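You operate a simulated robot arm through the tools that you are given. There is no shell and no other tool. Be economical: measure what you need, move in short steps, check, and stop when the job is done.

You run a simulated robot arm. Do the job below in one go: nothing can be reset, and whatever is moved stays where it is left.

## Task
Rub the white pack's contacts clean and shut it in the CLEAN tin.
Fine: clamp it first, free it after; use the blue hand block and put it back. Set down upright: blue hand block. What is to be rubbed or washed off counts as gone when no trace of it is left.

Only the result counts: the job must be done as asked and must still hold three seconds after the hand-in. Knocking over, shifting, dropping, spilling or breaking anything else fails it.

## Robot
A 7-joint arm with a two-finger parallel gripper, fixed in place. Base frame: the origin is at the foot of the arm, x ahead of it, y to its left, z up. Units: cm, degrees, N and s.
With the tool pointing down near the work surface it reaches from about 28 to 74 cm from the base axis. Its first joint turns from -115.0 to 115.0 degrees. Payload 3.91 kg.
The tool frame sits at the grasp point between the pads (the TCP): z along the fingers, y along the line on which they close. The tips reach 3 cm beyond it. The gripper opens to 11 cm. The fingers are 2 cm wide and 1 cm thick; the gripper's body (4.8 by 11.2 cm) begins 5.5 cm behind the TCP.
Orientation is told as [roll, pitch, yaw] about the base's x, y, z axes, in that order, counted from this pose: with the fingers straight down and closing along the base's y, the tool's x points along the base's -x, its y along +y and its z along -z.

## Interface
- The arm moves only by the tool servo_tool. Its argument "steps" is a list of rows, each a list of 6 numbers: the shift along the base's x, y, z in units of 20 mm (1.0 is 20 mm), then the turn, a rotation vector about the base's x, y, z in units of 6 degrees (1.0 is 6 degrees). In form: [[tx, ty, tz, rx, ry, rz], ...]. A call has 1 to 20 rows; each row shifts and turns the commanded pose from where the row before left it. "fingers" is the opening, from 0 (shut) to 1 (fully open), set as the call begins (left out, the last holds). A call with a number of a shift or a turn outside -1 to 1 is refused whole. Each row takes 0.2 s and may step no farther than 5 cm and 8.6 degrees from the row before; otherwise, or with a gripper value out of range, the whole call is refused. A pose out of reach is approached as far as the arm can. The call stops where the force on the tool passes 50 N (or 10 N more than at its start, if that is more) or the arm is blocked; 0.2 s more then pass. The fingers move at their own pace (about 10.8 cm/s each) and stop on an object; they squeeze with about 31 N. The grip force told is the motor's: it shows also when the fingers shut on nothing. Time passes only in rows, and 0.2 s behind the last, so rows that do not move let the fingers close. The reply holds the time, the measured pose of the TCP, the force on the tool along the base axes, the opening and the grip force, in the units named above and with some noise, with the torque about the TCP (base axes, N m) and any sound that the robot's microphone picked up, and new pictures: "views" is both (left out), scene, wrist or none.
- Cameras (640 x 400 px; columns grow to the right, rows downward): "scene" is fixed at [21.82, -50.09, 143.43]; the picture's right is [0.93, -0.36, 0.00], its down [-0.11, -0.29, -0.95] and it looks along [0.34, 0.89, -0.32] (base axes); focal length 334 px, centre (320, 200). "wrist" rides on the gripper at [7.2, 1.7, -10.3] in the tool frame; the picture's right is [-0.23, 0.97, 0.00], its down [-0.76, -0.18, -0.62] and it looks along [-0.61, -0.14, 0.78] (tool axes); focal length 222 px, centre (320, 200). There is no depth. A picture from a camera that has moved, and an enlarged one, comes with that camera's place and axes in the base frame and with its lens.
- lift_body(by): slides the trunk up (or, below 0, down) by that many cm; the arm rides with it, the base frame stays. It gives what a move gives, with no picture.
- close_up(camera, box): a new picture of the part [left, top, right, bottom] of that camera's present view, enlarged. No time passes.
- hand_in(): hands the job in; it is judged then, once.

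Work in short steps. Places have to be worked out from the pictures, the camera data and where the tool is seen: move nearer, look again, correct. Check each grasp and each placing, and mend what went wrong. You have 120 turns and 200 pictures in all, those below and enlarged ones among them. Open the gripper and draw the arm clear of the work before you hand the job in, unless the task says otherwise; then end with one line.

The tools are called after "Request:" as a command line: name --pt "numbers of a row" for each row, then --argument value for the rest, lists and objects as JSON in quotes. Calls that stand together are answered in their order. servo_tool: Moves the arm, as the interface text tells. Its arguments: {"type":"object","properties":{"steps":{"type":"array","items":{"type":"array","items":{"type":"number"}}},"fingers":{"type":"number"},"views":{"type":"string","enum":["both","scene","wrist","none"]}},"required":["steps"]} The other tools are called the same way: lift_body (by) slides the trunk up or down; close_up (camera, box) takes an enlarged picture of a part of a camera's view; hand_in () hands the job in.

At the start:

```text
clock: 0.0
eef_pos: [53.29, 6.1, 140.4]
ee_rot: [0.0, 0.0, 0.0]
wrist_force: [0.6, -0.5, -0.7]
moment: [0.01, 0.01, 0.01]
grip_width: 11.01
gripper_force: 0.1
trunk travel left (down, up): [-82.5, 16.5]
```

scene: 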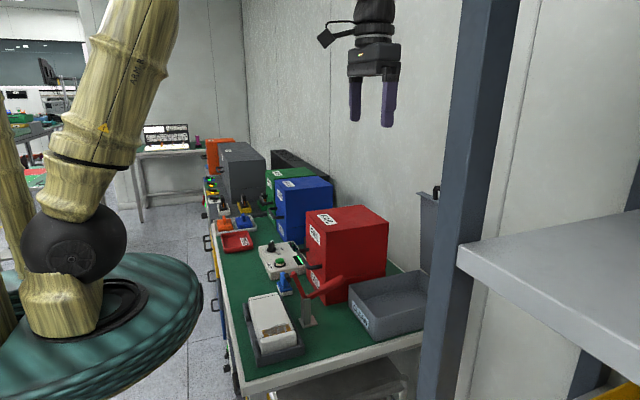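
wrist: 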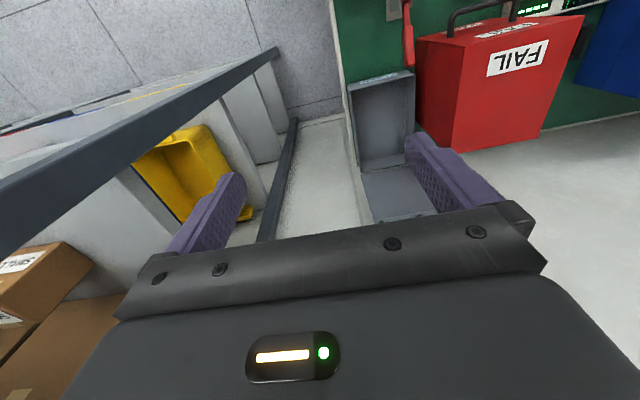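

The bench lies ahead with a white pack in a grey cradle, a red-handled clamp, and bins. I'll enlarge the scene to make out the parts.

Request:
close_up --camera "scene" --box '[220, 230, 380, 390]'

Request:
close_up --camera "scene" --box '[190, 130, 450, 290]'

Request:
close_up --camera "scene" --box '[300, 180, 460, 350]'

```text
2.50 times, centred on (300, 310) of scene
camera zoom: at [21.82, -50.09, 143.43], right [0.93, -0.36, 0.0], down [-0.11, -0.29, -0.95], along [0.34, 0.89, -0.32], focal length 836 px, centre (370, -75)
```

zoom: 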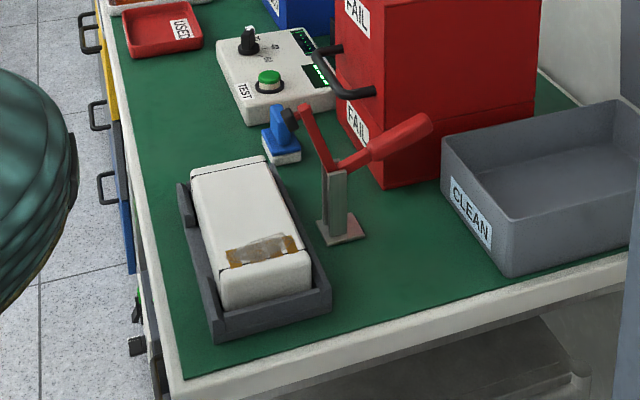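

```text
2.46 times, centred on (320, 210) of scene
camera zoom: at [21.82, -50.09, 143.43], right [0.93, -0.36, 0.0], down [-0.11, -0.29, -0.95], along [0.34, 0.89, -0.32], focal length 823 px, centre (320, 175)
```

zoom: 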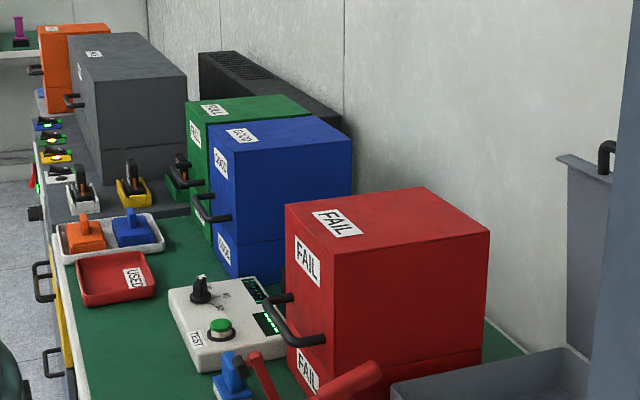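

```text
2.35 times, centred on (380, 265) of scene
camera zoom: at [21.82, -50.09, 143.43], right [0.93, -0.36, 0.0], down [-0.11, -0.29, -0.95], along [0.34, 0.89, -0.32], focal length 786 px, centre (179, 47)
```

zoom: 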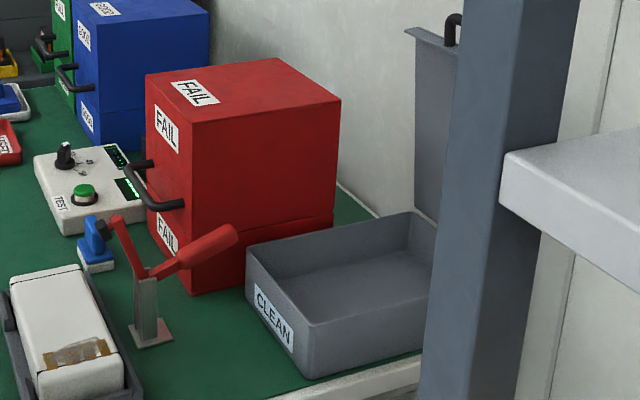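

Triangulating: bench top z≈82, near end at y≈6, pack ≈(37,22), clamp ≈(46,24), blue block ≈(44,40), tin ≈(73,22). I'll move over the pack at height and look down.

Request:
servo_tool --pt "-0.8 0.7 0 0 0 0" --pt "-0.8 0.7 0 0 0 0" --pt "-0.8 0.7 0 0 0 0" --pt "-0.8 0.7 0 0 0 0" --pt "-0.8 0.7 0 0 0 0" --pt "-0.8 0.7 0 0 0 0" --pt "-0.8 0.7 0 0 0 0" --pt "-0.8 0.7 0 0 0 0" --pt "-0.8 0.7 0 0 0 0" --pt "-0.8 0.7 0 0 0 0" --views "none"

Request:
lift_body --by -22

Request:
servo_tool --pt "0 0 0 0 0 0"

```text
clock: 2.2
eef_pos: [37.01, 20.01, 140.38]
ee_rot: [0.1, 0.0, -0.1]
wrist_force: [0.0, -0.3, 0.4]
moment: [-0.01, 0.02, 0.03]
grip_width: 11.0
gripper_force: 0.0
trunk travel left (down, up): [-82.5, 16.5]
```

```text
clock: 4.5
eef_pos: [37.12, 20.1, 118.43]
ee_rot: [0.0, 0.2, 0.0]
wrist_force: [0.4, 0.1, 0.6]
moment: [-0.03, 0.0, -0.01]
grip_width: 10.98
gripper_force: 0.0
trunk travel left (down, up): [-60.5, 38.5]
```

```text
clock: 4.9
eef_pos: [37.26, 20.05, 118.32]
ee_rot: [0.0, -0.1, 0.0]
wrist_force: [0.3, 0.7, 0.0]
moment: [0.0, -0.05, -0.01]
grip_width: 10.99
gripper_force: 0.0
trunk travel left (down, up): [-60.5, 38.5]
camera wrist: at [29.95, 21.84, 128.6], right [0.23, 0.97, 0.0], down [0.76, -0.18, 0.62], along [0.61, -0.14, -0.78], focal length 222 px, centre (320, 200)
```

scene: 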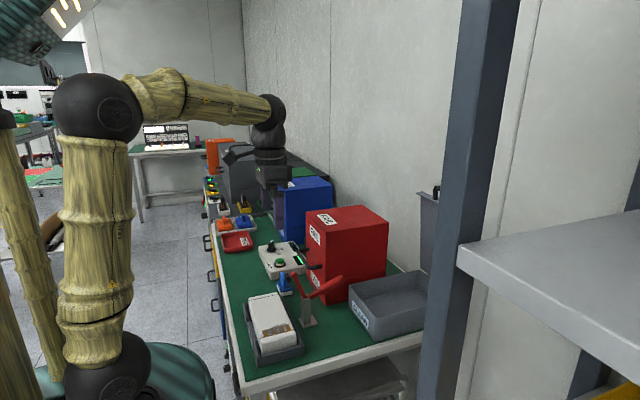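
wrist: 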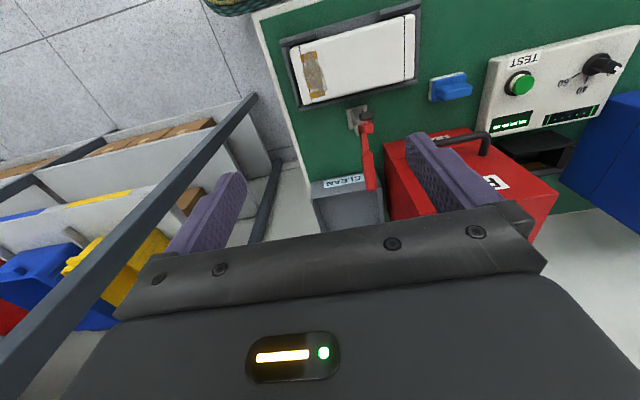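

The wrist view shows the pack in its cradle, clamp and blue block. Enlarging both.

Request:
close_up --camera "wrist" --box '[270, 0, 430, 120]'

Request:
close_up --camera "wrist" --box '[310, 50, 500, 200]'

```text
3.33 times, centred on (350, 60) of wrist
camera zoom: at [29.95, 21.84, 128.6], right [0.23, 0.97, 0.0], down [0.76, -0.18, 0.62], along [0.61, -0.14, -0.78], focal length 740 px, centre (220, 667)
```

zoom: 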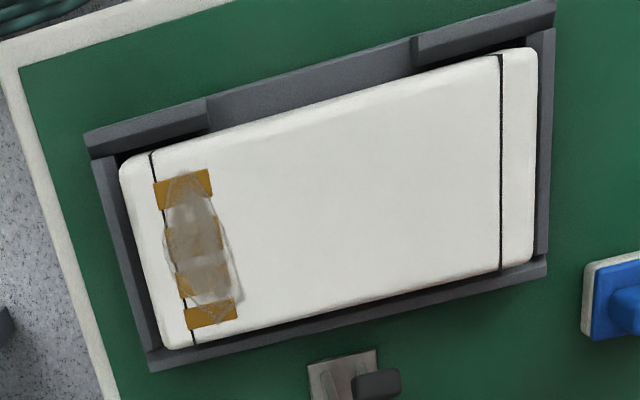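

```text
2.67 times, centred on (405, 125) of wrist
camera zoom: at [29.95, 21.84, 128.6], right [0.23, 0.97, 0.0], down [0.76, -0.18, 0.62], along [0.61, -0.14, -0.78], focal length 592 px, centre (93, 400)
```

zoom: 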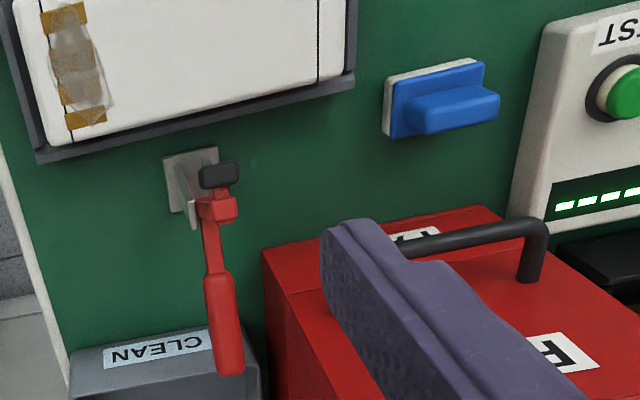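

I judge the clamp pivot ≈(46.7,26,88.5), its raised arm end ≈(43,26,96), red handle out to +x. I'll shut the fingers and hover just behind the arm to check before pushing it over onto the pack.

Request:
servo_tool --pt "0.95 0.5 0 0 0 0" --pt "0.95 0.5 0 0 0 0" --pt "0.95 0.5 0 0 0 0" --pt "0.95 0.5 0 0 0 0" --pt "0.95 0.5 -0.5 0 0 0" --pt "0.95 0.5 -0.5 0 0 0" --pt "0 0 -1 0 0 0" --pt "0 0 -1 0 0 0" --pt "0 0 -1 0 0 0" --pt "0 0 -1 0 0 0" --pt "0 0 -1 0 0 0" --pt "0 0 -1 0 0 0" --pt "0 0 -1 0 0 0" --fingers 0

Request:
close_up --camera "scene" --box '[240, 230, 360, 350]'

```text
clock: 7.7
eef_pos: [48.52, 26.12, 102.41]
ee_rot: [0.0, 0.0, 0.0]
wrist_force: [-0.7, -0.1, -0.6]
moment: [-0.02, 0.0, -0.01]
grip_width: 0.0
gripper_force: 31.1
trunk travel left (down, up): [-60.5, 38.5]
camera wrist: at [41.31, 27.92, 112.56], right [0.23, 0.97, 0.0], down [0.76, -0.18, 0.62], along [0.61, -0.14, -0.78], focal length 222 px, centre (320, 200)
```

scene: 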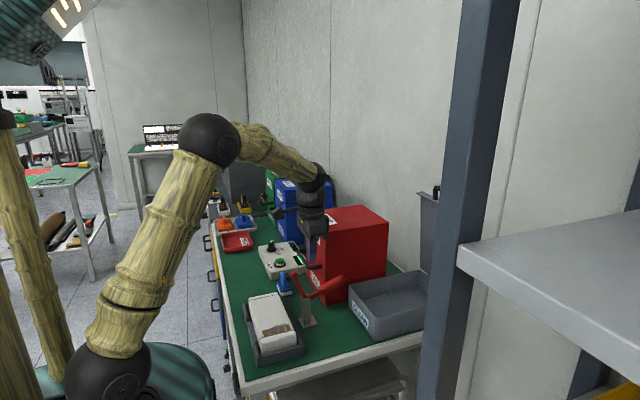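
wrist: 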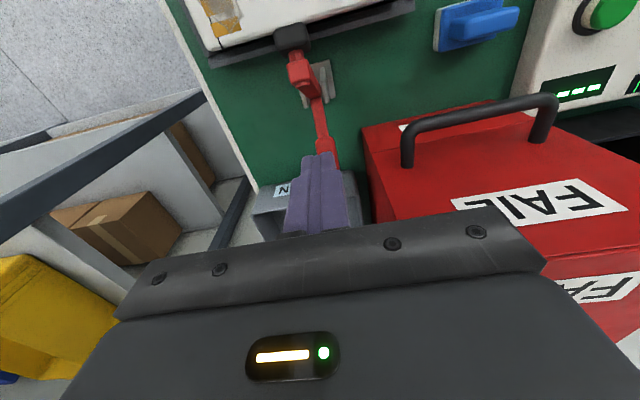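

```text
3.33 times, centred on (300, 290) of scene
camera zoom: at [21.82, -50.09, 143.43], right [0.93, -0.36, 0.0], down [-0.11, -0.29, -0.95], along [0.34, 0.89, -0.32], focal length 1114 px, centre (387, -100)
```

zoom: 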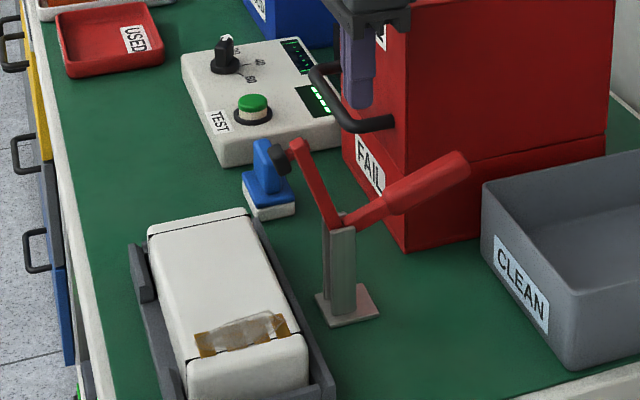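

Geometry confirmed: pivot ≈(47.2,26,90), arm end ≈(43.5,96.3). I lower behind the arm and push it over in an arc.

Request:
servo_tool --pt "0 0 -0.85 0 0 0" --pt "0 0 -0.8 0 0 0" --pt "0 0 -0.8 0 0 0" --pt "-0.45 0 0 0 0 0" --pt "-0.45 0 0 0 0 0" --pt "-0.35 0 0 0 0 0" --pt "-0.35 0 0 0 0 0" --pt "-0.4 0 0 0 0 0" --pt "-0.3 0 -0.2 0 0 0" --pt "-0.25 0 -0.2 0 0 0" --views "none"

Request:
close_up --camera "scene" --box '[240, 230, 360, 350]'

```text
clock: 9.9
eef_pos: [43.39, 25.99, 96.62]
ee_rot: [0.0, 0.1, 0.0]
wrist_force: [0.8, 0.8, 1.6]
moment: [0.01, 0.01, -0.03]
grip_width: 0.0
gripper_force: 31.5
trunk travel left (down, up): [-60.5, 38.5]
```

```text
3.33 times, centred on (300, 290) of scene
camera zoom: at [21.82, -50.09, 143.43], right [0.93, -0.36, 0.0], down [-0.11, -0.29, -0.95], along [0.34, 0.89, -0.32], focal length 1114 px, centre (387, -100)
```

zoom: 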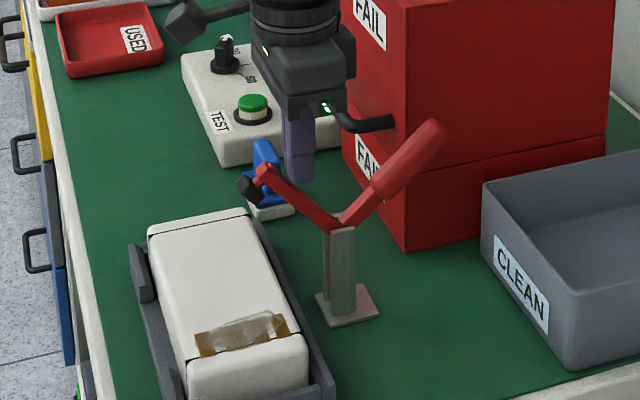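

The arm swings rigidly with little resistance. Continue the arc downward.

Request:
servo_tool --pt "-0.2 0 -0.35 0 0 0" --pt "-0.2 0 -0.35 0 0 0" --pt "-0.1 0 -0.4 0 0 0" --pt "0 0 -0.4 0 0 0" --pt "0 0 -0.3 0 0 0" --views "none"

Request:
close_up --camera "scene" --box '[240, 230, 360, 350]'

```text
clock: 11.1
eef_pos: [42.42, 25.94, 93.03]
ee_rot: [0.0, 0.1, 0.0]
wrist_force: [0.2, -0.6, 0.1]
moment: [0.01, 0.01, 0.02]
grip_width: 0.0
gripper_force: 30.6
trunk travel left (down, up): [-60.5, 38.5]
```

```text
3.33 times, centred on (300, 290) of scene
camera zoom: at [21.82, -50.09, 143.43], right [0.93, -0.36, 0.0], down [-0.11, -0.29, -0.95], along [0.34, 0.89, -0.32], focal length 1114 px, centre (387, -100)
```

zoom: 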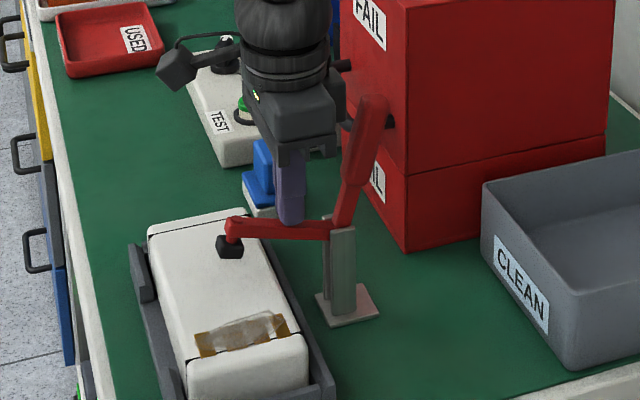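

Nearly shut; press a little further until it bears.

Request:
servo_tool --pt "0 0 -0.15 0 0 0" --pt "0 0 -0.15 0 0 0" --pt "0 0 -0.15 0 0 0" --views "none"

Request:
close_up --camera "scene" --box '[240, 230, 360, 350]'

```text
clock: 11.9
eef_pos: [42.4, 26.02, 92.23]
ee_rot: [0.1, -0.2, 0.0]
wrist_force: [-3.7, -0.1, 12.6]
moment: [-0.14, -0.59, 0.14]
grip_width: 0.01
gripper_force: 30.7
trunk travel left (down, up): [-60.5, 38.5]
```

```text
3.33 times, centred on (300, 290) of scene
camera zoom: at [21.82, -50.09, 143.43], right [0.93, -0.36, 0.0], down [-0.11, -0.29, -0.95], along [0.34, 0.89, -0.32], focal length 1114 px, centre (387, -100)
```

zoom: 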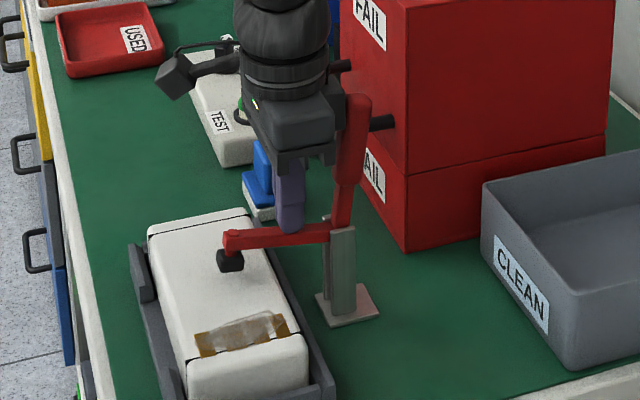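

Request:
servo_tool --pt "0 0 -0.1 0 0 0" --pt "0 0 -0.1 0 0 0" --views "none"

```text
clock: 12.5
eef_pos: [42.29, 26.13, 92.15]
ee_rot: [0.2, -0.5, 0.0]
wrist_force: [-6.6, -3.1, 49.3]
moment: [-0.68, -1.94, 0.31]
grip_width: 0.0
gripper_force: 30.7
trunk travel left (down, up): [-60.5, 38.5]
```

The arm bears firmly (49 N). I back off upward and look whether it stays shut.

Request:
servo_tool --pt "0 0 0.5 0 0 0" --pt "0 0 1 0 0 0" --pt "0 0 1 0 0 0" --pt "0 0 1 0 0 0" --pt "0 0 1 0 0 0" --pt "0 0 1 0 0 0" --pt "-0.3 0 1 0 0 0" --pt "-0.5 0 1 0 0 0" --pt "-0.5 0 1 0 0 0" --pt "-0.5 0 1 0 0 0"

Request:
close_up --camera "scene" --box '[240, 230, 360, 350]'

Request:
close_up --camera "wrist" --box '[280, 0, 520, 160]'

```text
clock: 14.7
eef_pos: [38.81, 26.07, 110.78]
ee_rot: [0.0, -0.1, -0.1]
wrist_force: [-0.1, -0.4, 0.2]
moment: [-0.01, 0.01, -0.01]
grip_width: 0.0
gripper_force: 31.3
trunk travel left (down, up): [-60.5, 38.5]
camera wrist: at [31.66, 27.79, 121.13], right [0.23, 0.97, 0.0], down [0.76, -0.18, 0.62], along [0.61, -0.14, -0.78], focal length 222 px, centre (320, 200)
```

scene: 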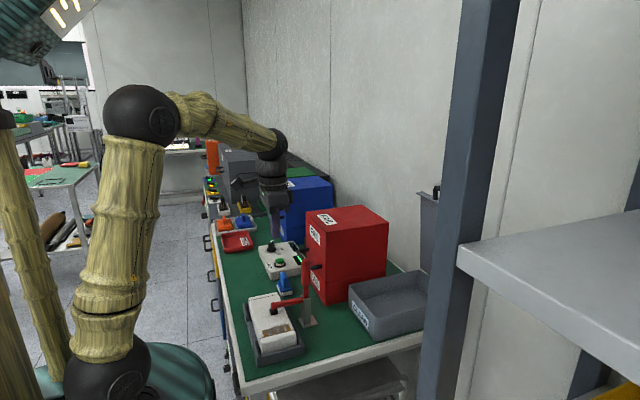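
wrist: 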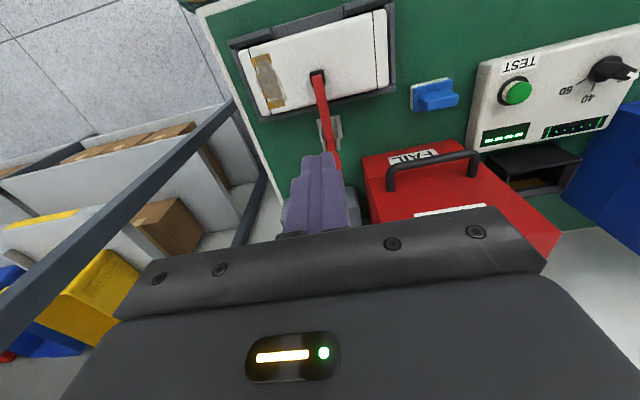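

```text
3.33 times, centred on (300, 290) of scene
camera zoom: at [21.82, -50.09, 143.43], right [0.93, -0.36, 0.0], down [-0.11, -0.29, -0.95], along [0.34, 0.89, -0.32], focal length 1114 px, centre (387, -100)
```

zoom: 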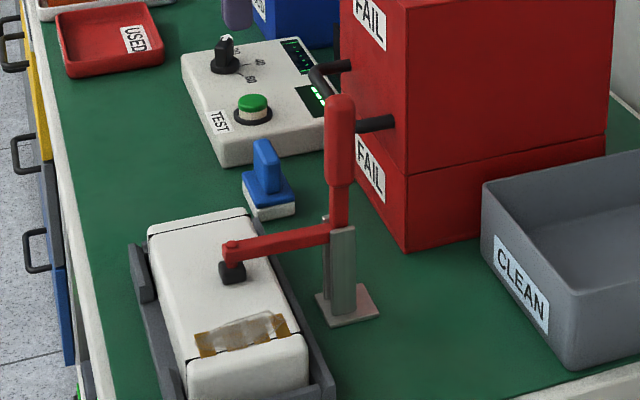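

```text
2.50 times, centred on (400, 80) of wrist
camera zoom: at [31.66, 27.79, 121.13], right [0.23, 0.97, 0.0], down [0.76, -0.18, 0.62], along [0.61, -0.14, -0.78], focal length 555 px, centre (120, 500)
```

zoom: 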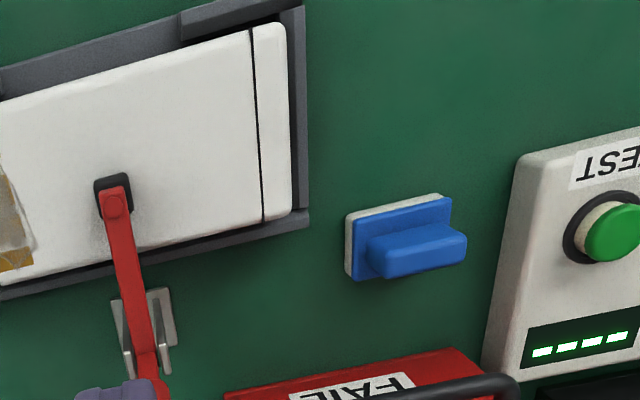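

The clamp is holding. Blue block handle: thin ridge along y at ≈(44.6,43,86). I turn the tool by 90° about z so that it closes along x, and hover above the block.

Request:
servo_tool --pt "0.2 0.55 0 0 0 1" --pt "0.2 0.55 0 0 0 1" --pt "0.2 0.55 0 0 0 1" --pt "0.2 0.55 0 0 0 1" --pt "0.2 0.55 0 0 0 1" --pt "0.2 0.55 0 0 0 1" --pt "0.2 0.55 0 0 0 1" --pt "0.2 0.55 0 0 0 1" --pt "0.2 0.55 0 0 0 1" --pt "0.2 0.55 0 0 0 1" --pt "0.2 0.55 0 0 0 1" --pt "0.2 0.55 0 0 0 1" --pt "0.2 0.55 0 0 0 1" --pt "0.2 0.55 0 0 0 1" --pt "0.1 0.75 0 0 0 1" --pt "0 0 -1 0 0 0" --pt "0 0 -1 0 0 0" --pt "0 0 -1 0 0 0" --pt "0 0 -1 0 0 0" --fingers 0.5

Request:
close_up --camera "scene" --box '[240, 200, 360, 320]'

Request:
close_up --camera "wrist" --box '[200, 40, 440, 200]'

```text
clock: 18.7
eef_pos: [44.73, 43.04, 102.62]
ee_rot: [0.0, 0.1, 90.1]
wrist_force: [-0.1, 0.0, 0.1]
moment: [-0.02, -0.01, -0.01]
grip_width: 5.51
gripper_force: 0.0
trunk travel left (down, up): [-60.5, 38.5]
camera wrist: at [43.04, 35.76, 112.91], right [-0.97, 0.23, 0.0], down [0.18, 0.76, 0.62], along [0.14, 0.61, -0.78], focal length 222 px, centre (320, 200)
```

scene: 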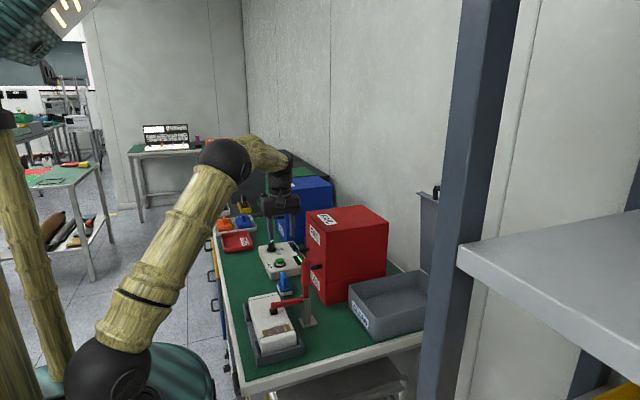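
wrist: 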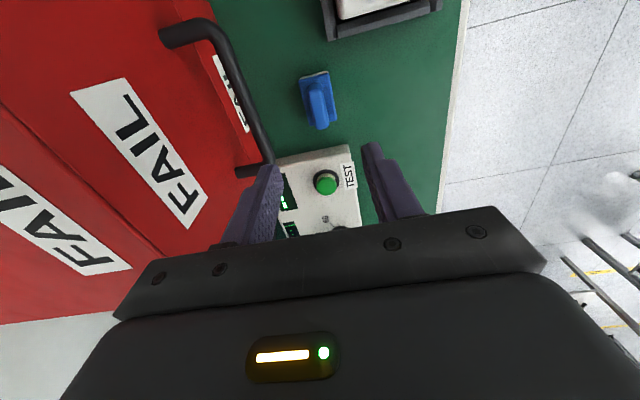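

```text
3.33 times, centred on (300, 260) of scene
camera zoom: at [21.82, -50.09, 143.43], right [0.93, -0.36, 0.0], down [-0.11, -0.29, -0.95], along [0.34, 0.89, -0.32], focal length 1114 px, centre (387, 0)
```

zoom: 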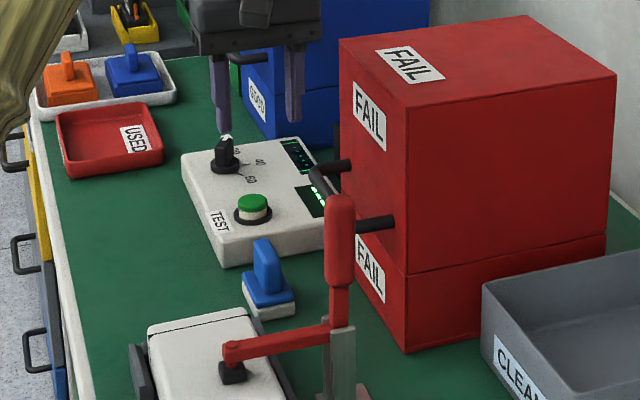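

```text
2.50 times, centred on (320, 120) of wrist
camera zoom: at [43.04, 35.76, 112.91], right [-0.97, 0.23, 0.0], down [0.18, 0.76, 0.62], along [0.14, 0.61, -0.78], focal length 555 px, centre (320, 400)
```

zoom: 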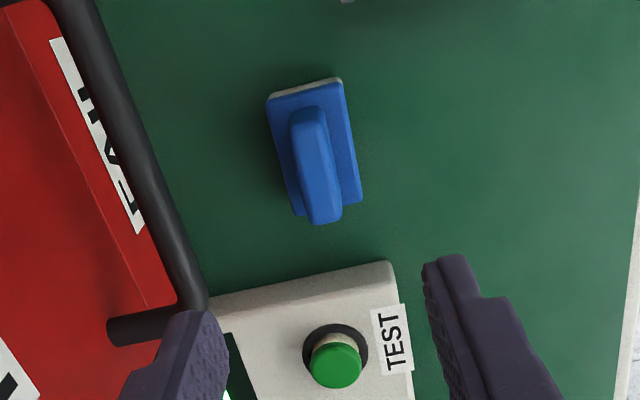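

Block measured: centre ≈(44.9,43.4), 3.7×6 cm, handle top ≈86.2. The FAIL box's bar (x≈51, z≈91) is near the gripper body, so I grip high with TCP at ≈86.9; descend first partway.

Request:
servo_tool --pt "0.05 0.1 -1 0 0 0" --pt "0 0.1 -1 0 0 0" --pt "0 0 -1 0 0 0" --pt "0 0 -1 0 0 0" --pt "0 0 -1 0 0 0" --pt "0 0 -1 0 0 0" --views "wrist"

Request:
close_up --camera "scene" --box '[240, 220, 340, 300]'

```text
clock: 20.1
eef_pos: [44.79, 43.43, 90.72]
ee_rot: [-0.1, 0.0, 90.0]
wrist_force: [-0.4, -0.4, 0.6]
moment: [-0.01, -0.01, -0.04]
grip_width: 5.51
gripper_force: 0.1
trunk travel left (down, up): [-60.5, 38.5]
camera wrist: at [43.14, 36.22, 100.93], right [-0.97, 0.23, 0.0], down [0.18, 0.76, 0.62], along [0.14, 0.61, -0.78], focal length 222 px, centre (320, 200)
```

wrist: 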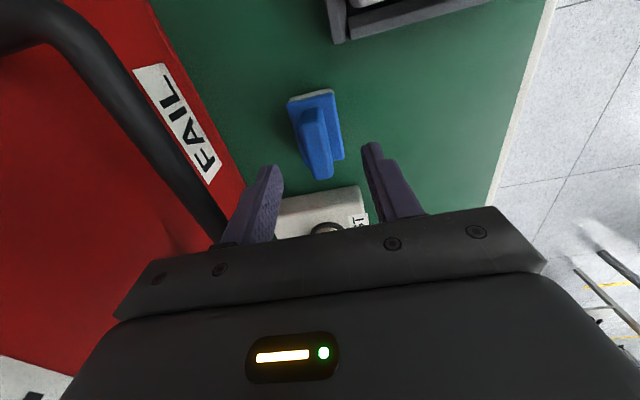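

```text
5.00 times, centred on (290, 260) of scene
camera zoom: at [21.82, -50.09, 143.43], right [0.93, -0.36, 0.0], down [-0.11, -0.29, -0.95], along [0.34, 0.89, -0.32], focal length 1671 px, centre (470, -100)
```

zoom: 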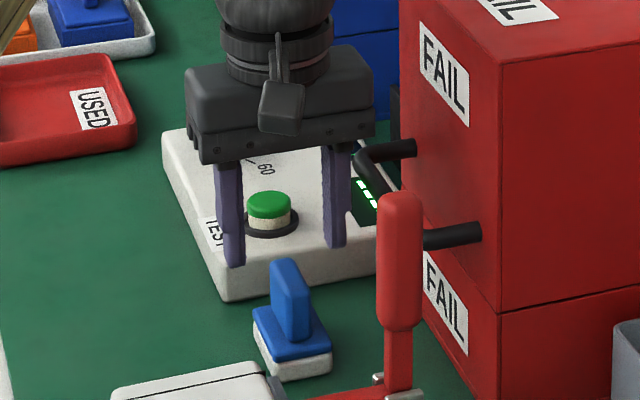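

Request:
close_up --camera "wrist" --box '[250, 70, 400, 200]'

```text
3.08 times, centred on (325, 135) of wrist
camera zoom: at [43.14, 36.22, 100.93], right [-0.97, 0.23, 0.0], down [0.18, 0.76, 0.62], along [0.14, 0.61, -0.78], focal length 684 px, centre (305, 400)
```

zoom: 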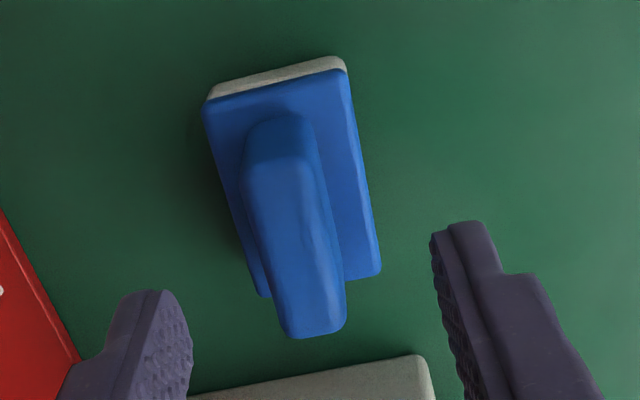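

Handle centre ≈(44.85,43.0), top ≈87. Descend to TCP z≈87.2 and close.

Request:
servo_tool --pt "0 -0.1 -0.6 0 0 0" --pt "0 -0.1 -0.6 0 0 0" --pt "0 0 -0.55 0 0 0" --views "none"

Request:
servo_tool --pt "0 0 0 0 0 0" --pt "0 0 0 0 0 0" --pt "0 0 0 0 0 0" --fingers 0 --views "wrist"

Request:
close_up --camera "scene" --box '[240, 220, 340, 300]'

```text
clock: 20.9
eef_pos: [44.86, 42.89, 87.58]
ee_rot: [-0.3, -0.2, 90.0]
wrist_force: [0.5, 1.2, 13.4]
moment: [-0.08, -0.76, 0.11]
grip_width: 5.52
gripper_force: 0.1
trunk travel left (down, up): [-60.5, 38.5]
```

```text
clock: 21.7
eef_pos: [44.7, 42.86, 87.58]
ee_rot: [-0.3, -0.2, 90.0]
wrist_force: [4.6, 4.6, 27.9]
moment: [0.23, -1.34, 0.22]
grip_width: 1.7
gripper_force: 31.0
trunk travel left (down, up): [-60.5, 38.5]
camera wrist: at [43.05, 35.77, 97.71], right [-0.97, 0.23, 0.0], down [0.17, 0.76, 0.63], along [0.14, 0.61, -0.78], focal length 222 px, centre (320, 200)
```

wrist: 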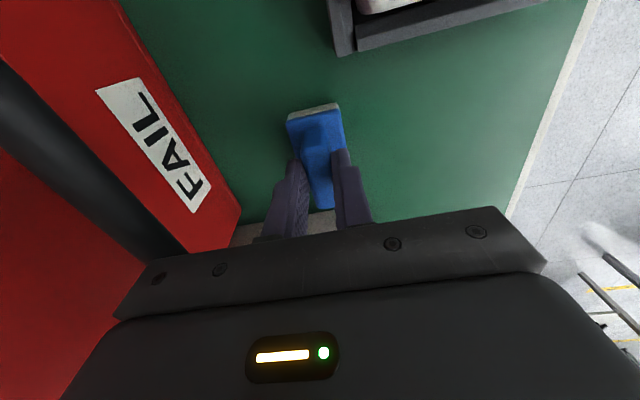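

```text
5.00 times, centred on (290, 260) of scene
camera zoom: at [21.82, -50.09, 143.43], right [0.93, -0.36, 0.0], down [-0.11, -0.29, -0.95], along [0.34, 0.89, -0.32], focal length 1671 px, centre (470, -100)
```

zoom: 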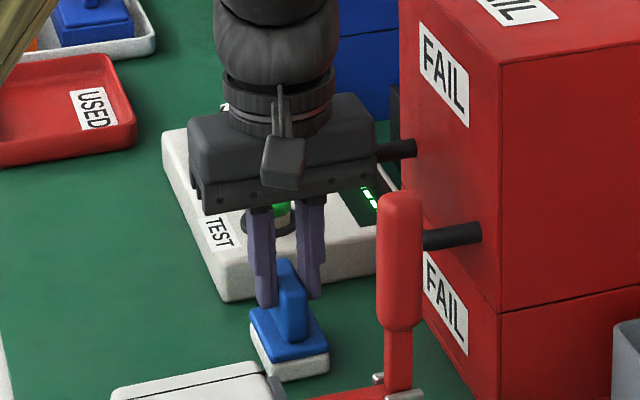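

The gripper body just touched the FAIL bar (moment says contact at +5.7 cm in x), but the handle is gripped (1.7 cm). Lift straight off.

Request:
servo_tool --pt "0 0 0.2 0 0 0" --pt "0 0 0.3 0 0 0" --pt "-0.3 0 0.5 0 0 0" --pt "-0.3 0 1 0 0 0" --pt "0 0 1 0 0 0" --pt "0 0 1 0 0 0" --views "wrist"

Request:
close_up --camera "scene" --box '[220, 200, 380, 320]'

```text
clock: 23.1
eef_pos: [43.47, 43.02, 95.32]
ee_rot: [0.0, 0.0, 90.0]
wrist_force: [0.5, -0.8, -0.5]
moment: [0.0, 0.0, 0.02]
grip_width: 1.71
gripper_force: 31.0
trunk travel left (down, up): [-60.5, 38.5]
camera wrist: at [41.82, 35.84, 105.56], right [-0.97, 0.23, 0.0], down [0.18, 0.76, 0.62], along [0.14, 0.61, -0.78], focal length 222 px, centre (320, 200)
```

wrist: 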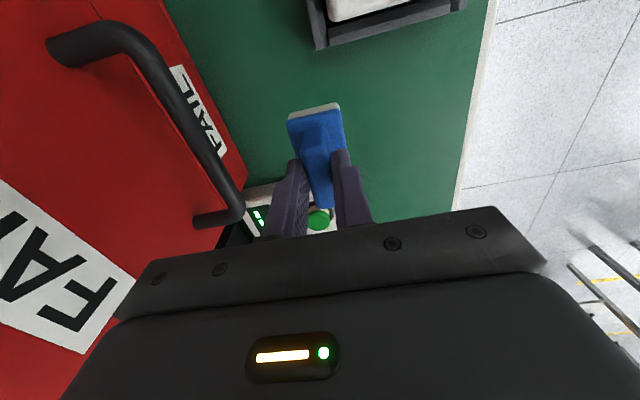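

```text
3.33 times, centred on (300, 260) of scene
camera zoom: at [21.82, -50.09, 143.43], right [0.93, -0.36, 0.0], down [-0.11, -0.29, -0.95], along [0.34, 0.89, -0.32], focal length 1114 px, centre (387, 0)
```

zoom: 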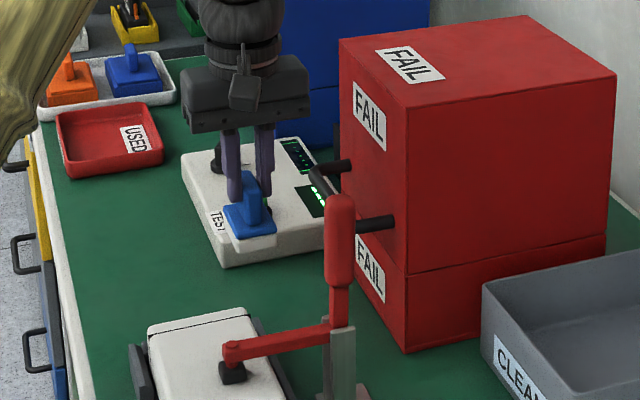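

Block held with sole ~6.7 cm beneath TCP. Move to x≈36.8, raise to z 101 to clear the clamp arm, then across to y≈18.8 above the contacts.

Request:
servo_tool --pt "-0.85 0 0.7 0 0 0" --pt "-0.85 0 0.7 0 0 0" --pt "-0.8 0 0.7 0 0 0" --pt "-0.8 0 0.7 0 0 0" --pt "0 -1 0 0 0 0" --pt "0 -1 0 0 0 0" --pt "0 -1 0 0 0 0" --pt "0 -1 0 0 0 0" --pt "0 -1 0 0 0 0" --pt "0 -1 0 0 0 0" --pt "0 -1 0 0 0 0" --pt "0 -1 0 0 0 0" --pt "0 -1 0 0 0 0" --pt "0 -1 0 0 0 0" --pt "0 -1 0 0 0 0" --pt "0 -1 0 0 0 0" --pt "0 0 -1 0 0 0" --pt "0 0 -1 0 0 0" --pt "0 0 -0.5 0 0 0" --views "wrist"

Request:
close_up --camera "scene" --box '[220, 250, 340, 370]'

```text
clock: 27.1
eef_pos: [37.17, 18.97, 95.89]
ee_rot: [-0.1, 0.0, 90.0]
wrist_force: [0.0, 0.5, -1.2]
moment: [0.0, -0.03, 0.0]
grip_width: 1.69
gripper_force: 31.4
trunk travel left (down, up): [-60.5, 38.5]
camera wrist: at [35.45, 11.75, 106.16], right [-0.97, 0.23, 0.0], down [0.18, 0.76, 0.62], along [0.14, 0.61, -0.78], focal length 222 px, centre (320, 200)
```

wrist: 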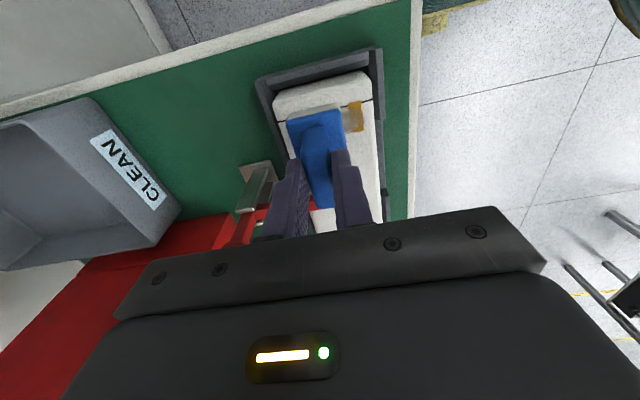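

```text
3.33 times, centred on (280, 310) of scene
camera zoom: at [21.82, -50.09, 143.43], right [0.93, -0.36, 0.0], down [-0.11, -0.29, -0.95], along [0.34, 0.89, -0.32], focal length 1114 px, centre (453, -167)
```

zoom: 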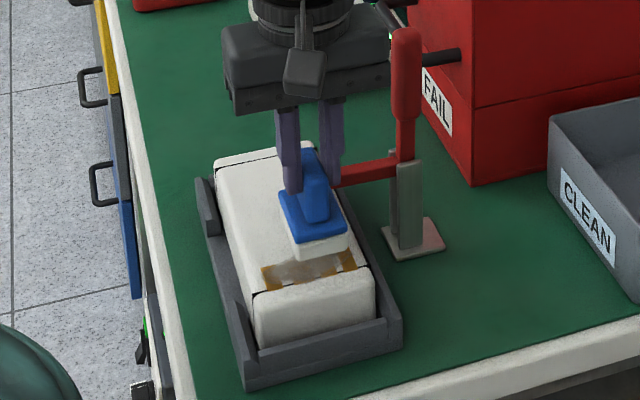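

Positioned over the contacts. Descend gently in small rows until contact.

Request:
servo_tool --pt "0 0 -0.4 0 0 0" --pt "0 0 -0.4 0 0 0" --pt "0 0 -0.2 0 0 0" --pt "0 0 -0.15 0 0 0" --views "none"

Request:
close_up --camera "scene" --box '[220, 250, 340, 370]'

```text
clock: 28.1
eef_pos: [36.89, 18.97, 93.51]
ee_rot: [0.0, 0.0, 90.0]
wrist_force: [1.2, 0.0, -0.9]
moment: [-0.01, 0.0, -0.02]
grip_width: 1.71
gripper_force: 30.8
trunk travel left (down, up): [-60.5, 38.5]
```

```text
3.33 times, centred on (280, 310) of scene
camera zoom: at [21.82, -50.09, 143.43], right [0.93, -0.36, 0.0], down [-0.11, -0.29, -0.95], along [0.34, 0.89, -0.32], focal length 1114 px, centre (453, -167)
```

zoom: 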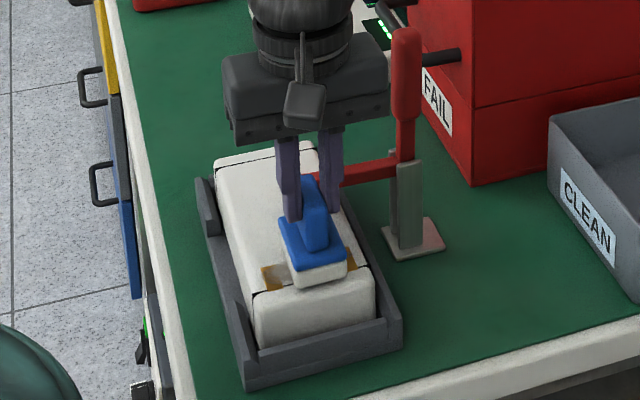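

Request:
servo_tool --pt "0 0 -0.2 0 0 0" --pt "0 0 -0.15 0 0 0" --pt "0 0 -0.15 0 0 0" --views "none"

```text
clock: 28.9
eef_pos: [36.98, 18.94, 92.58]
ee_rot: [-0.2, -0.1, 90.0]
wrist_force: [0.9, 2.3, 23.4]
moment: [0.06, 0.02, 0.0]
grip_width: 1.73
gripper_force: 30.9
trunk travel left (down, up): [-60.5, 38.5]
```

Contact at 23 N. Now rub back and forth along x over the whole strip.

Request:
servo_tool --pt "0.4 0 0 0 0 0" --pt "0.4 0 0 0 0 0" --pt "0.4 0 0 0 0 0" --pt "-0.4 0 0 0 0 0" --pt "-0.4 0 0 0 0 0" --pt "-0.4 0 0 0 0 0" --pt "-0.4 0 0 0 0 0" --pt "-0.4 0 0 0 0 0" --pt "-0.4 0 0 0 0 0" --pt "0.4 0 0 0 0 0" --pt "0.4 0 0 0 0 0" --pt "0.4 0 0 0 0 0" --views "none"

Request:
close_up --camera "scene" --box '[220, 250, 340, 370]'

```text
clock: 31.5
eef_pos: [36.79, 18.88, 92.53]
ee_rot: [0.0, 0.0, 90.0]
wrist_force: [-4.4, -0.5, 14.2]
moment: [-0.14, 0.13, -0.01]
grip_width: 1.68
gripper_force: 31.0
trunk travel left (down, up): [-60.5, 38.5]
```

```text
3.33 times, centred on (280, 310) of scene
camera zoom: at [21.82, -50.09, 143.43], right [0.93, -0.36, 0.0], down [-0.11, -0.29, -0.95], along [0.34, 0.89, -0.32], focal length 1114 px, centre (453, -167)
```

zoom: 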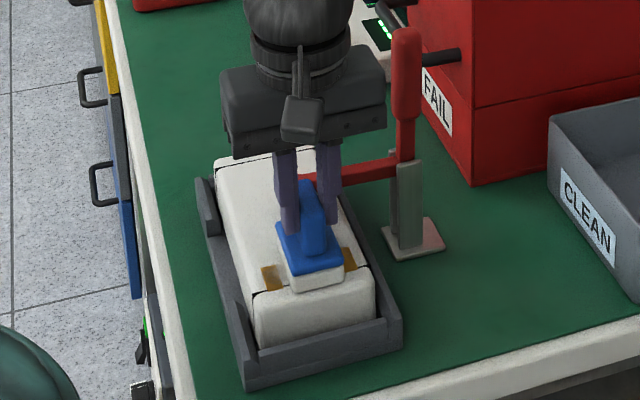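

Sliding well; repeat several strokes, with slight shifts in y.

Request:
servo_tool --pt "0.4 0 0 0 0 0" --pt "0.4 0 0 0 0 0" --pt "0.4 0.15 0 0 0 0" --pt "-0.4 0 0 0 0 0" --pt "-0.4 0 0 0 0 0" --pt "-0.4 0 0 0 0 0" --pt "-0.4 0 0 0 0 0" --pt "-0.4 0 0 0 0 0" --pt "-0.4 -0.3 0 0 0 0" --pt "0.4 0 0 0 0 0" --pt "0.4 0 0 0 0 0" --pt "0.4 0 0 0 0 0" --pt "0.4 0 0 0 0 0" --pt "0.4 0 0 0 0 0" --pt "0.4 0.15 0 0 0 0" --pt "-0.4 0 0 0 0 0" --pt "-0.4 0 0 0 0 0" --pt "-0.4 0 0 0 0 0" --views "none"

Request:
servo_tool --pt "0 0 0.5 0 0 0" --pt "0 0 1 0 0 0" --pt "0 0 1 0 0 0" --pt "0 0 1 0 0 0" --pt "0 0 1 0 0 0" --pt "0 0 1 0 0 0" --views "none"

Request:
close_up --camera "scene" --box '[240, 290, 320, 360]'

Request:
close_up --camera "wrist" --box '[250, 40, 410, 200]'

```text
clock: 35.3
eef_pos: [36.77, 18.98, 92.57]
ee_rot: [0.2, 0.1, 90.1]
wrist_force: [-0.5, 0.0, 4.8]
moment: [-0.04, 0.03, -0.01]
grip_width: 1.7
gripper_force: 30.9
trunk travel left (down, up): [-60.5, 38.5]
```

```text
clock: 36.7
eef_pos: [36.88, 18.76, 103.68]
ee_rot: [0.0, 0.0, 90.1]
wrist_force: [1.0, -0.2, 0.0]
moment: [0.01, 0.02, -0.01]
grip_width: 1.71
gripper_force: 30.7
trunk travel left (down, up): [-60.5, 38.5]
```

```text
5.71 times, centred on (280, 325) of scene
camera zoom: at [21.82, -50.09, 143.43], right [0.93, -0.36, 0.0], down [-0.11, -0.29, -0.95], along [0.34, 0.89, -0.32], focal length 1910 px, centre (549, -514)
```

zoom: 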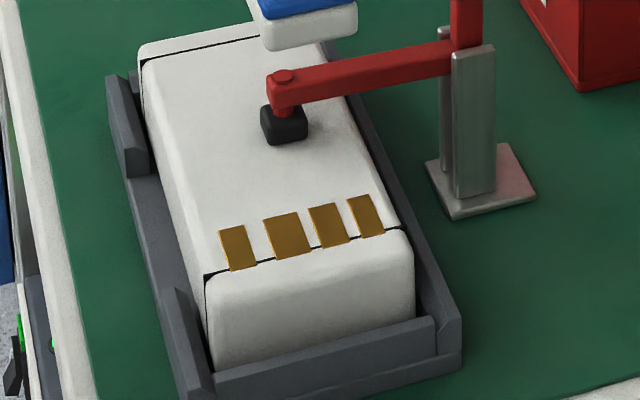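

```text
2.50 times, centred on (330, 120) of wrist
camera zoom: at [35.3, 11.72, 113.9], right [-0.97, 0.23, 0.0], down [0.18, 0.76, 0.62], along [0.14, 0.61, -0.78], focal length 555 px, centre (295, 400)
```

zoom: 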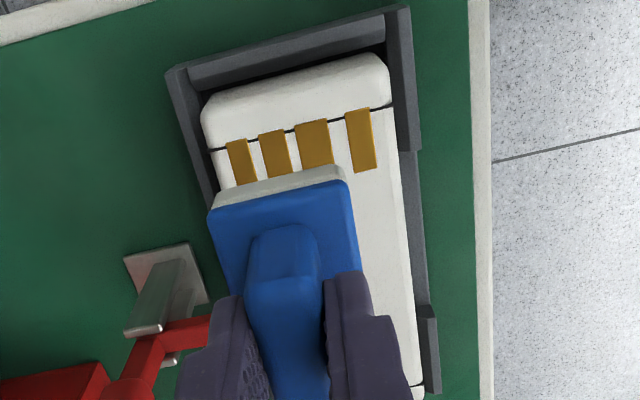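

Four clean gold contacts show. I'll shift +y for an unobstructed wrist look at the strip before moving on.

Request:
servo_tool --pt "0 1 0 0 0 0" --pt "0 1 0 0 0 0" --pt "0 1 0 0 0 0" --views "none"

Request:
close_up --camera "wrist" --box '[270, 0, 390, 80]'

Request:
close_up --camera "scene" --box '[260, 310, 300, 340]'

```text
clock: 37.5
eef_pos: [36.92, 24.91, 103.55]
ee_rot: [0.1, 0.0, 90.1]
wrist_force: [0.0, 0.0, -0.8]
moment: [-0.01, -0.01, -0.02]
grip_width: 1.73
gripper_force: 31.1
trunk travel left (down, up): [-60.5, 38.5]
```

```text
5.00 times, centred on (330, 40) of wrist
camera zoom: at [35.32, 17.79, 113.79], right [-0.97, 0.23, 0.0], down [0.18, 0.76, 0.62], along [0.14, 0.61, -0.78], focal length 1111 px, centre (270, 1000)
```

zoom: 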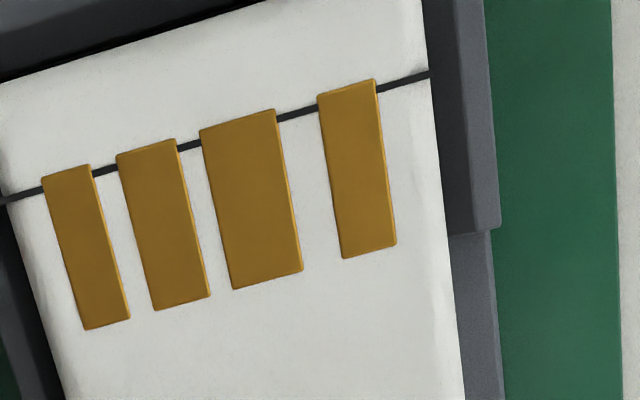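

```text
13.33 times, centred on (280, 325) of scene
camera zoom: at [21.82, -50.09, 143.43], right [0.93, -0.36, 0.0], down [-0.11, -0.29, -0.95], along [0.34, 0.89, -0.32], focal length 4456 px, centre (853, -1467)
```

zoom: 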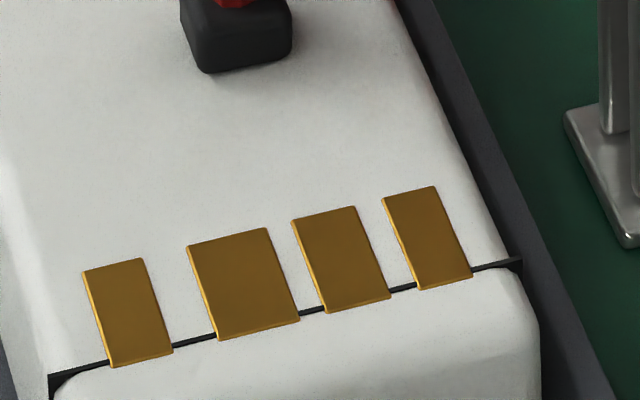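

Spotless. Now return the block, at x≈44.0 (0.7 cm short of the original so the gripper clears the FAIL bar).

Request:
servo_tool --pt "0 1 0 0 0 0" --pt "0 1 0 0 0 0" --pt "0 1 0 0 0 0" --pt "0 1 0 0 0 0" --pt "0 1 0 0 0 0" --pt "0 1 0 0 0 0" --pt "0 1 0 0 0 0" --pt "0.6 1 0 0 0 0" --pt "0.7 1 0 0 0 0" --pt "0.75 0 -0.5 0 0 0" --pt "0.75 0 -0.5 0 0 0" --pt "0.75 0 -0.5 0 0 0" --pt "0 0 -1 0 0 0" --pt "0 0 -1 0 0 0" --pt "0 0 -1 0 0 0" --pt "0 0 -1 0 0 0" --pt "0 0 -1 0 0 0" --views "wrist"

Request:
close_up --camera "scene" --box '[240, 220, 340, 300]'

```text
clock: 41.1
eef_pos: [44.02, 43.04, 90.53]
ee_rot: [0.0, 0.0, 90.0]
wrist_force: [-0.4, 0.0, -0.7]
moment: [-0.01, 0.01, 0.0]
grip_width: 1.69
gripper_force: 31.7
trunk travel left (down, up): [-60.5, 38.5]
camera wrist: at [42.4, 35.86, 100.81], right [-0.97, 0.23, 0.0], down [0.18, 0.76, 0.62], along [0.14, 0.61, -0.78], focal length 222 px, centre (320, 200)
```

wrist: 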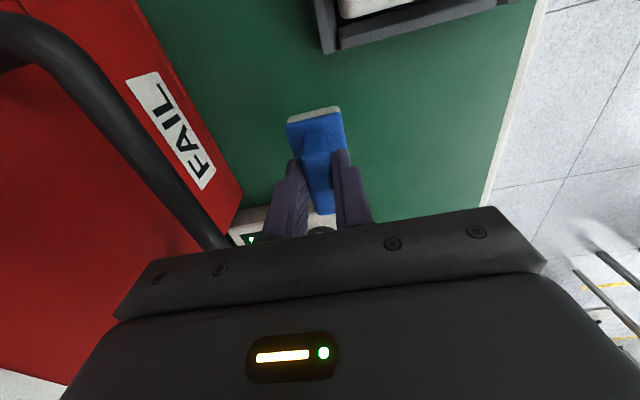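

```text
5.00 times, centred on (290, 260) of scene
camera zoom: at [21.82, -50.09, 143.43], right [0.93, -0.36, 0.0], down [-0.11, -0.29, -0.95], along [0.34, 0.89, -0.32], focal length 1671 px, centre (470, -100)
```

zoom: 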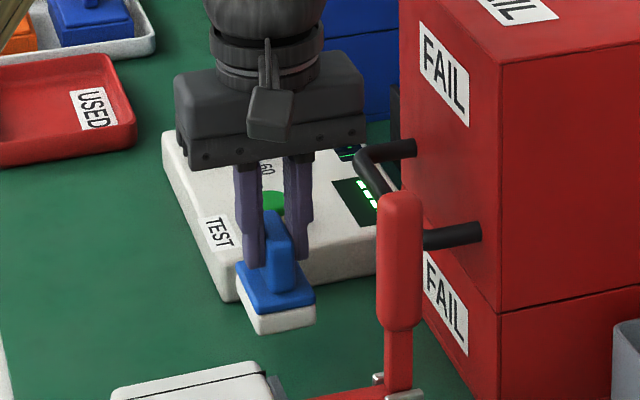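

Request:
servo_tool --pt "0 0 -0.5 0 0 0" --pt "0 0 -0.5 0 0 0" --pt "0 0 -0.25 0 0 0" --pt "0 0 -0.1 0 0 0" --views "none"

```text
clock: 42.1
eef_pos: [44.05, 43.2, 87.88]
ee_rot: [0.0, 0.0, 89.9]
wrist_force: [-0.9, 0.2, -0.5]
moment: [-0.01, 0.03, -0.01]
grip_width: 1.69
gripper_force: 31.1
trunk travel left (down, up): [-60.5, 38.5]
```

Request:
servo_tool --pt "0 0 -0.08 0 0 0" --pt "0 0 -0.08 0 0 0" --views "none"

```text
clock: 42.7
eef_pos: [44.02, 42.99, 87.52]
ee_rot: [0.0, 0.0, 90.0]
wrist_force: [0.5, 0.8, -1.0]
moment: [0.02, -0.01, -0.03]
grip_width: 1.71
gripper_force: 30.6
trunk travel left (down, up): [-60.5, 38.5]
```

Request:
servo_tool --pt "0 0 -0.08 0 0 0" --pt "0 0 -0.07 0 0 0" --views "none"

```text
clock: 43.3
eef_pos: [44.04, 42.93, 87.25]
ee_rot: [0.0, -0.1, 89.9]
wrist_force: [-0.4, 0.2, -0.9]
moment: [-0.01, 0.03, 0.02]
grip_width: 1.69
gripper_force: 31.0
trunk travel left (down, up): [-60.5, 38.5]
```

Request:
servo_tool --pt "0 0 -0.08 0 0 0" --pt "0 0 -0.08 0 0 0" --views "none"

Request:
close_up --camera "scene" --box '[260, 240, 310, 300]'

```text
clock: 43.9
eef_pos: [43.93, 42.99, 86.85]
ee_rot: [0.0, 0.0, 90.0]
wrist_force: [0.5, -0.1, 0.5]
moment: [0.0, -0.01, 0.01]
grip_width: 1.7
gripper_force: 31.0
trunk travel left (down, up): [-60.5, 38.5]
```

```text
6.67 times, centred on (285, 270) of scene
camera zoom: at [21.82, -50.09, 143.43], right [0.93, -0.36, 0.0], down [-0.11, -0.29, -0.95], along [0.34, 0.89, -0.32], focal length 2228 px, centre (553, -267)
```

zoom: 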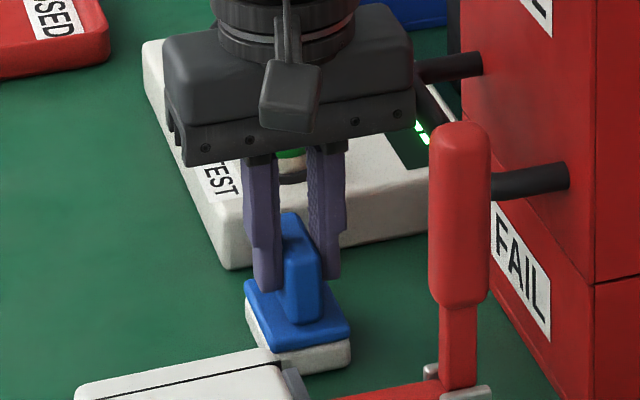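

The block slid up slightly in the grip during pressing; keep lowering gently.

Request:
servo_tool --pt "0 0 -0.08 0 0 0" --pt "0 0 -0.08 0 0 0" --pt "0 0 -0.06 0 0 0" --views "none"

```text
clock: 44.7
eef_pos: [43.92, 42.93, 86.74]
ee_rot: [-0.1, -0.4, 90.1]
wrist_force: [0.3, 0.6, 23.3]
moment: [0.02, 0.09, 0.02]
grip_width: 1.71
gripper_force: 31.3
trunk travel left (down, up): [-60.5, 38.5]
```

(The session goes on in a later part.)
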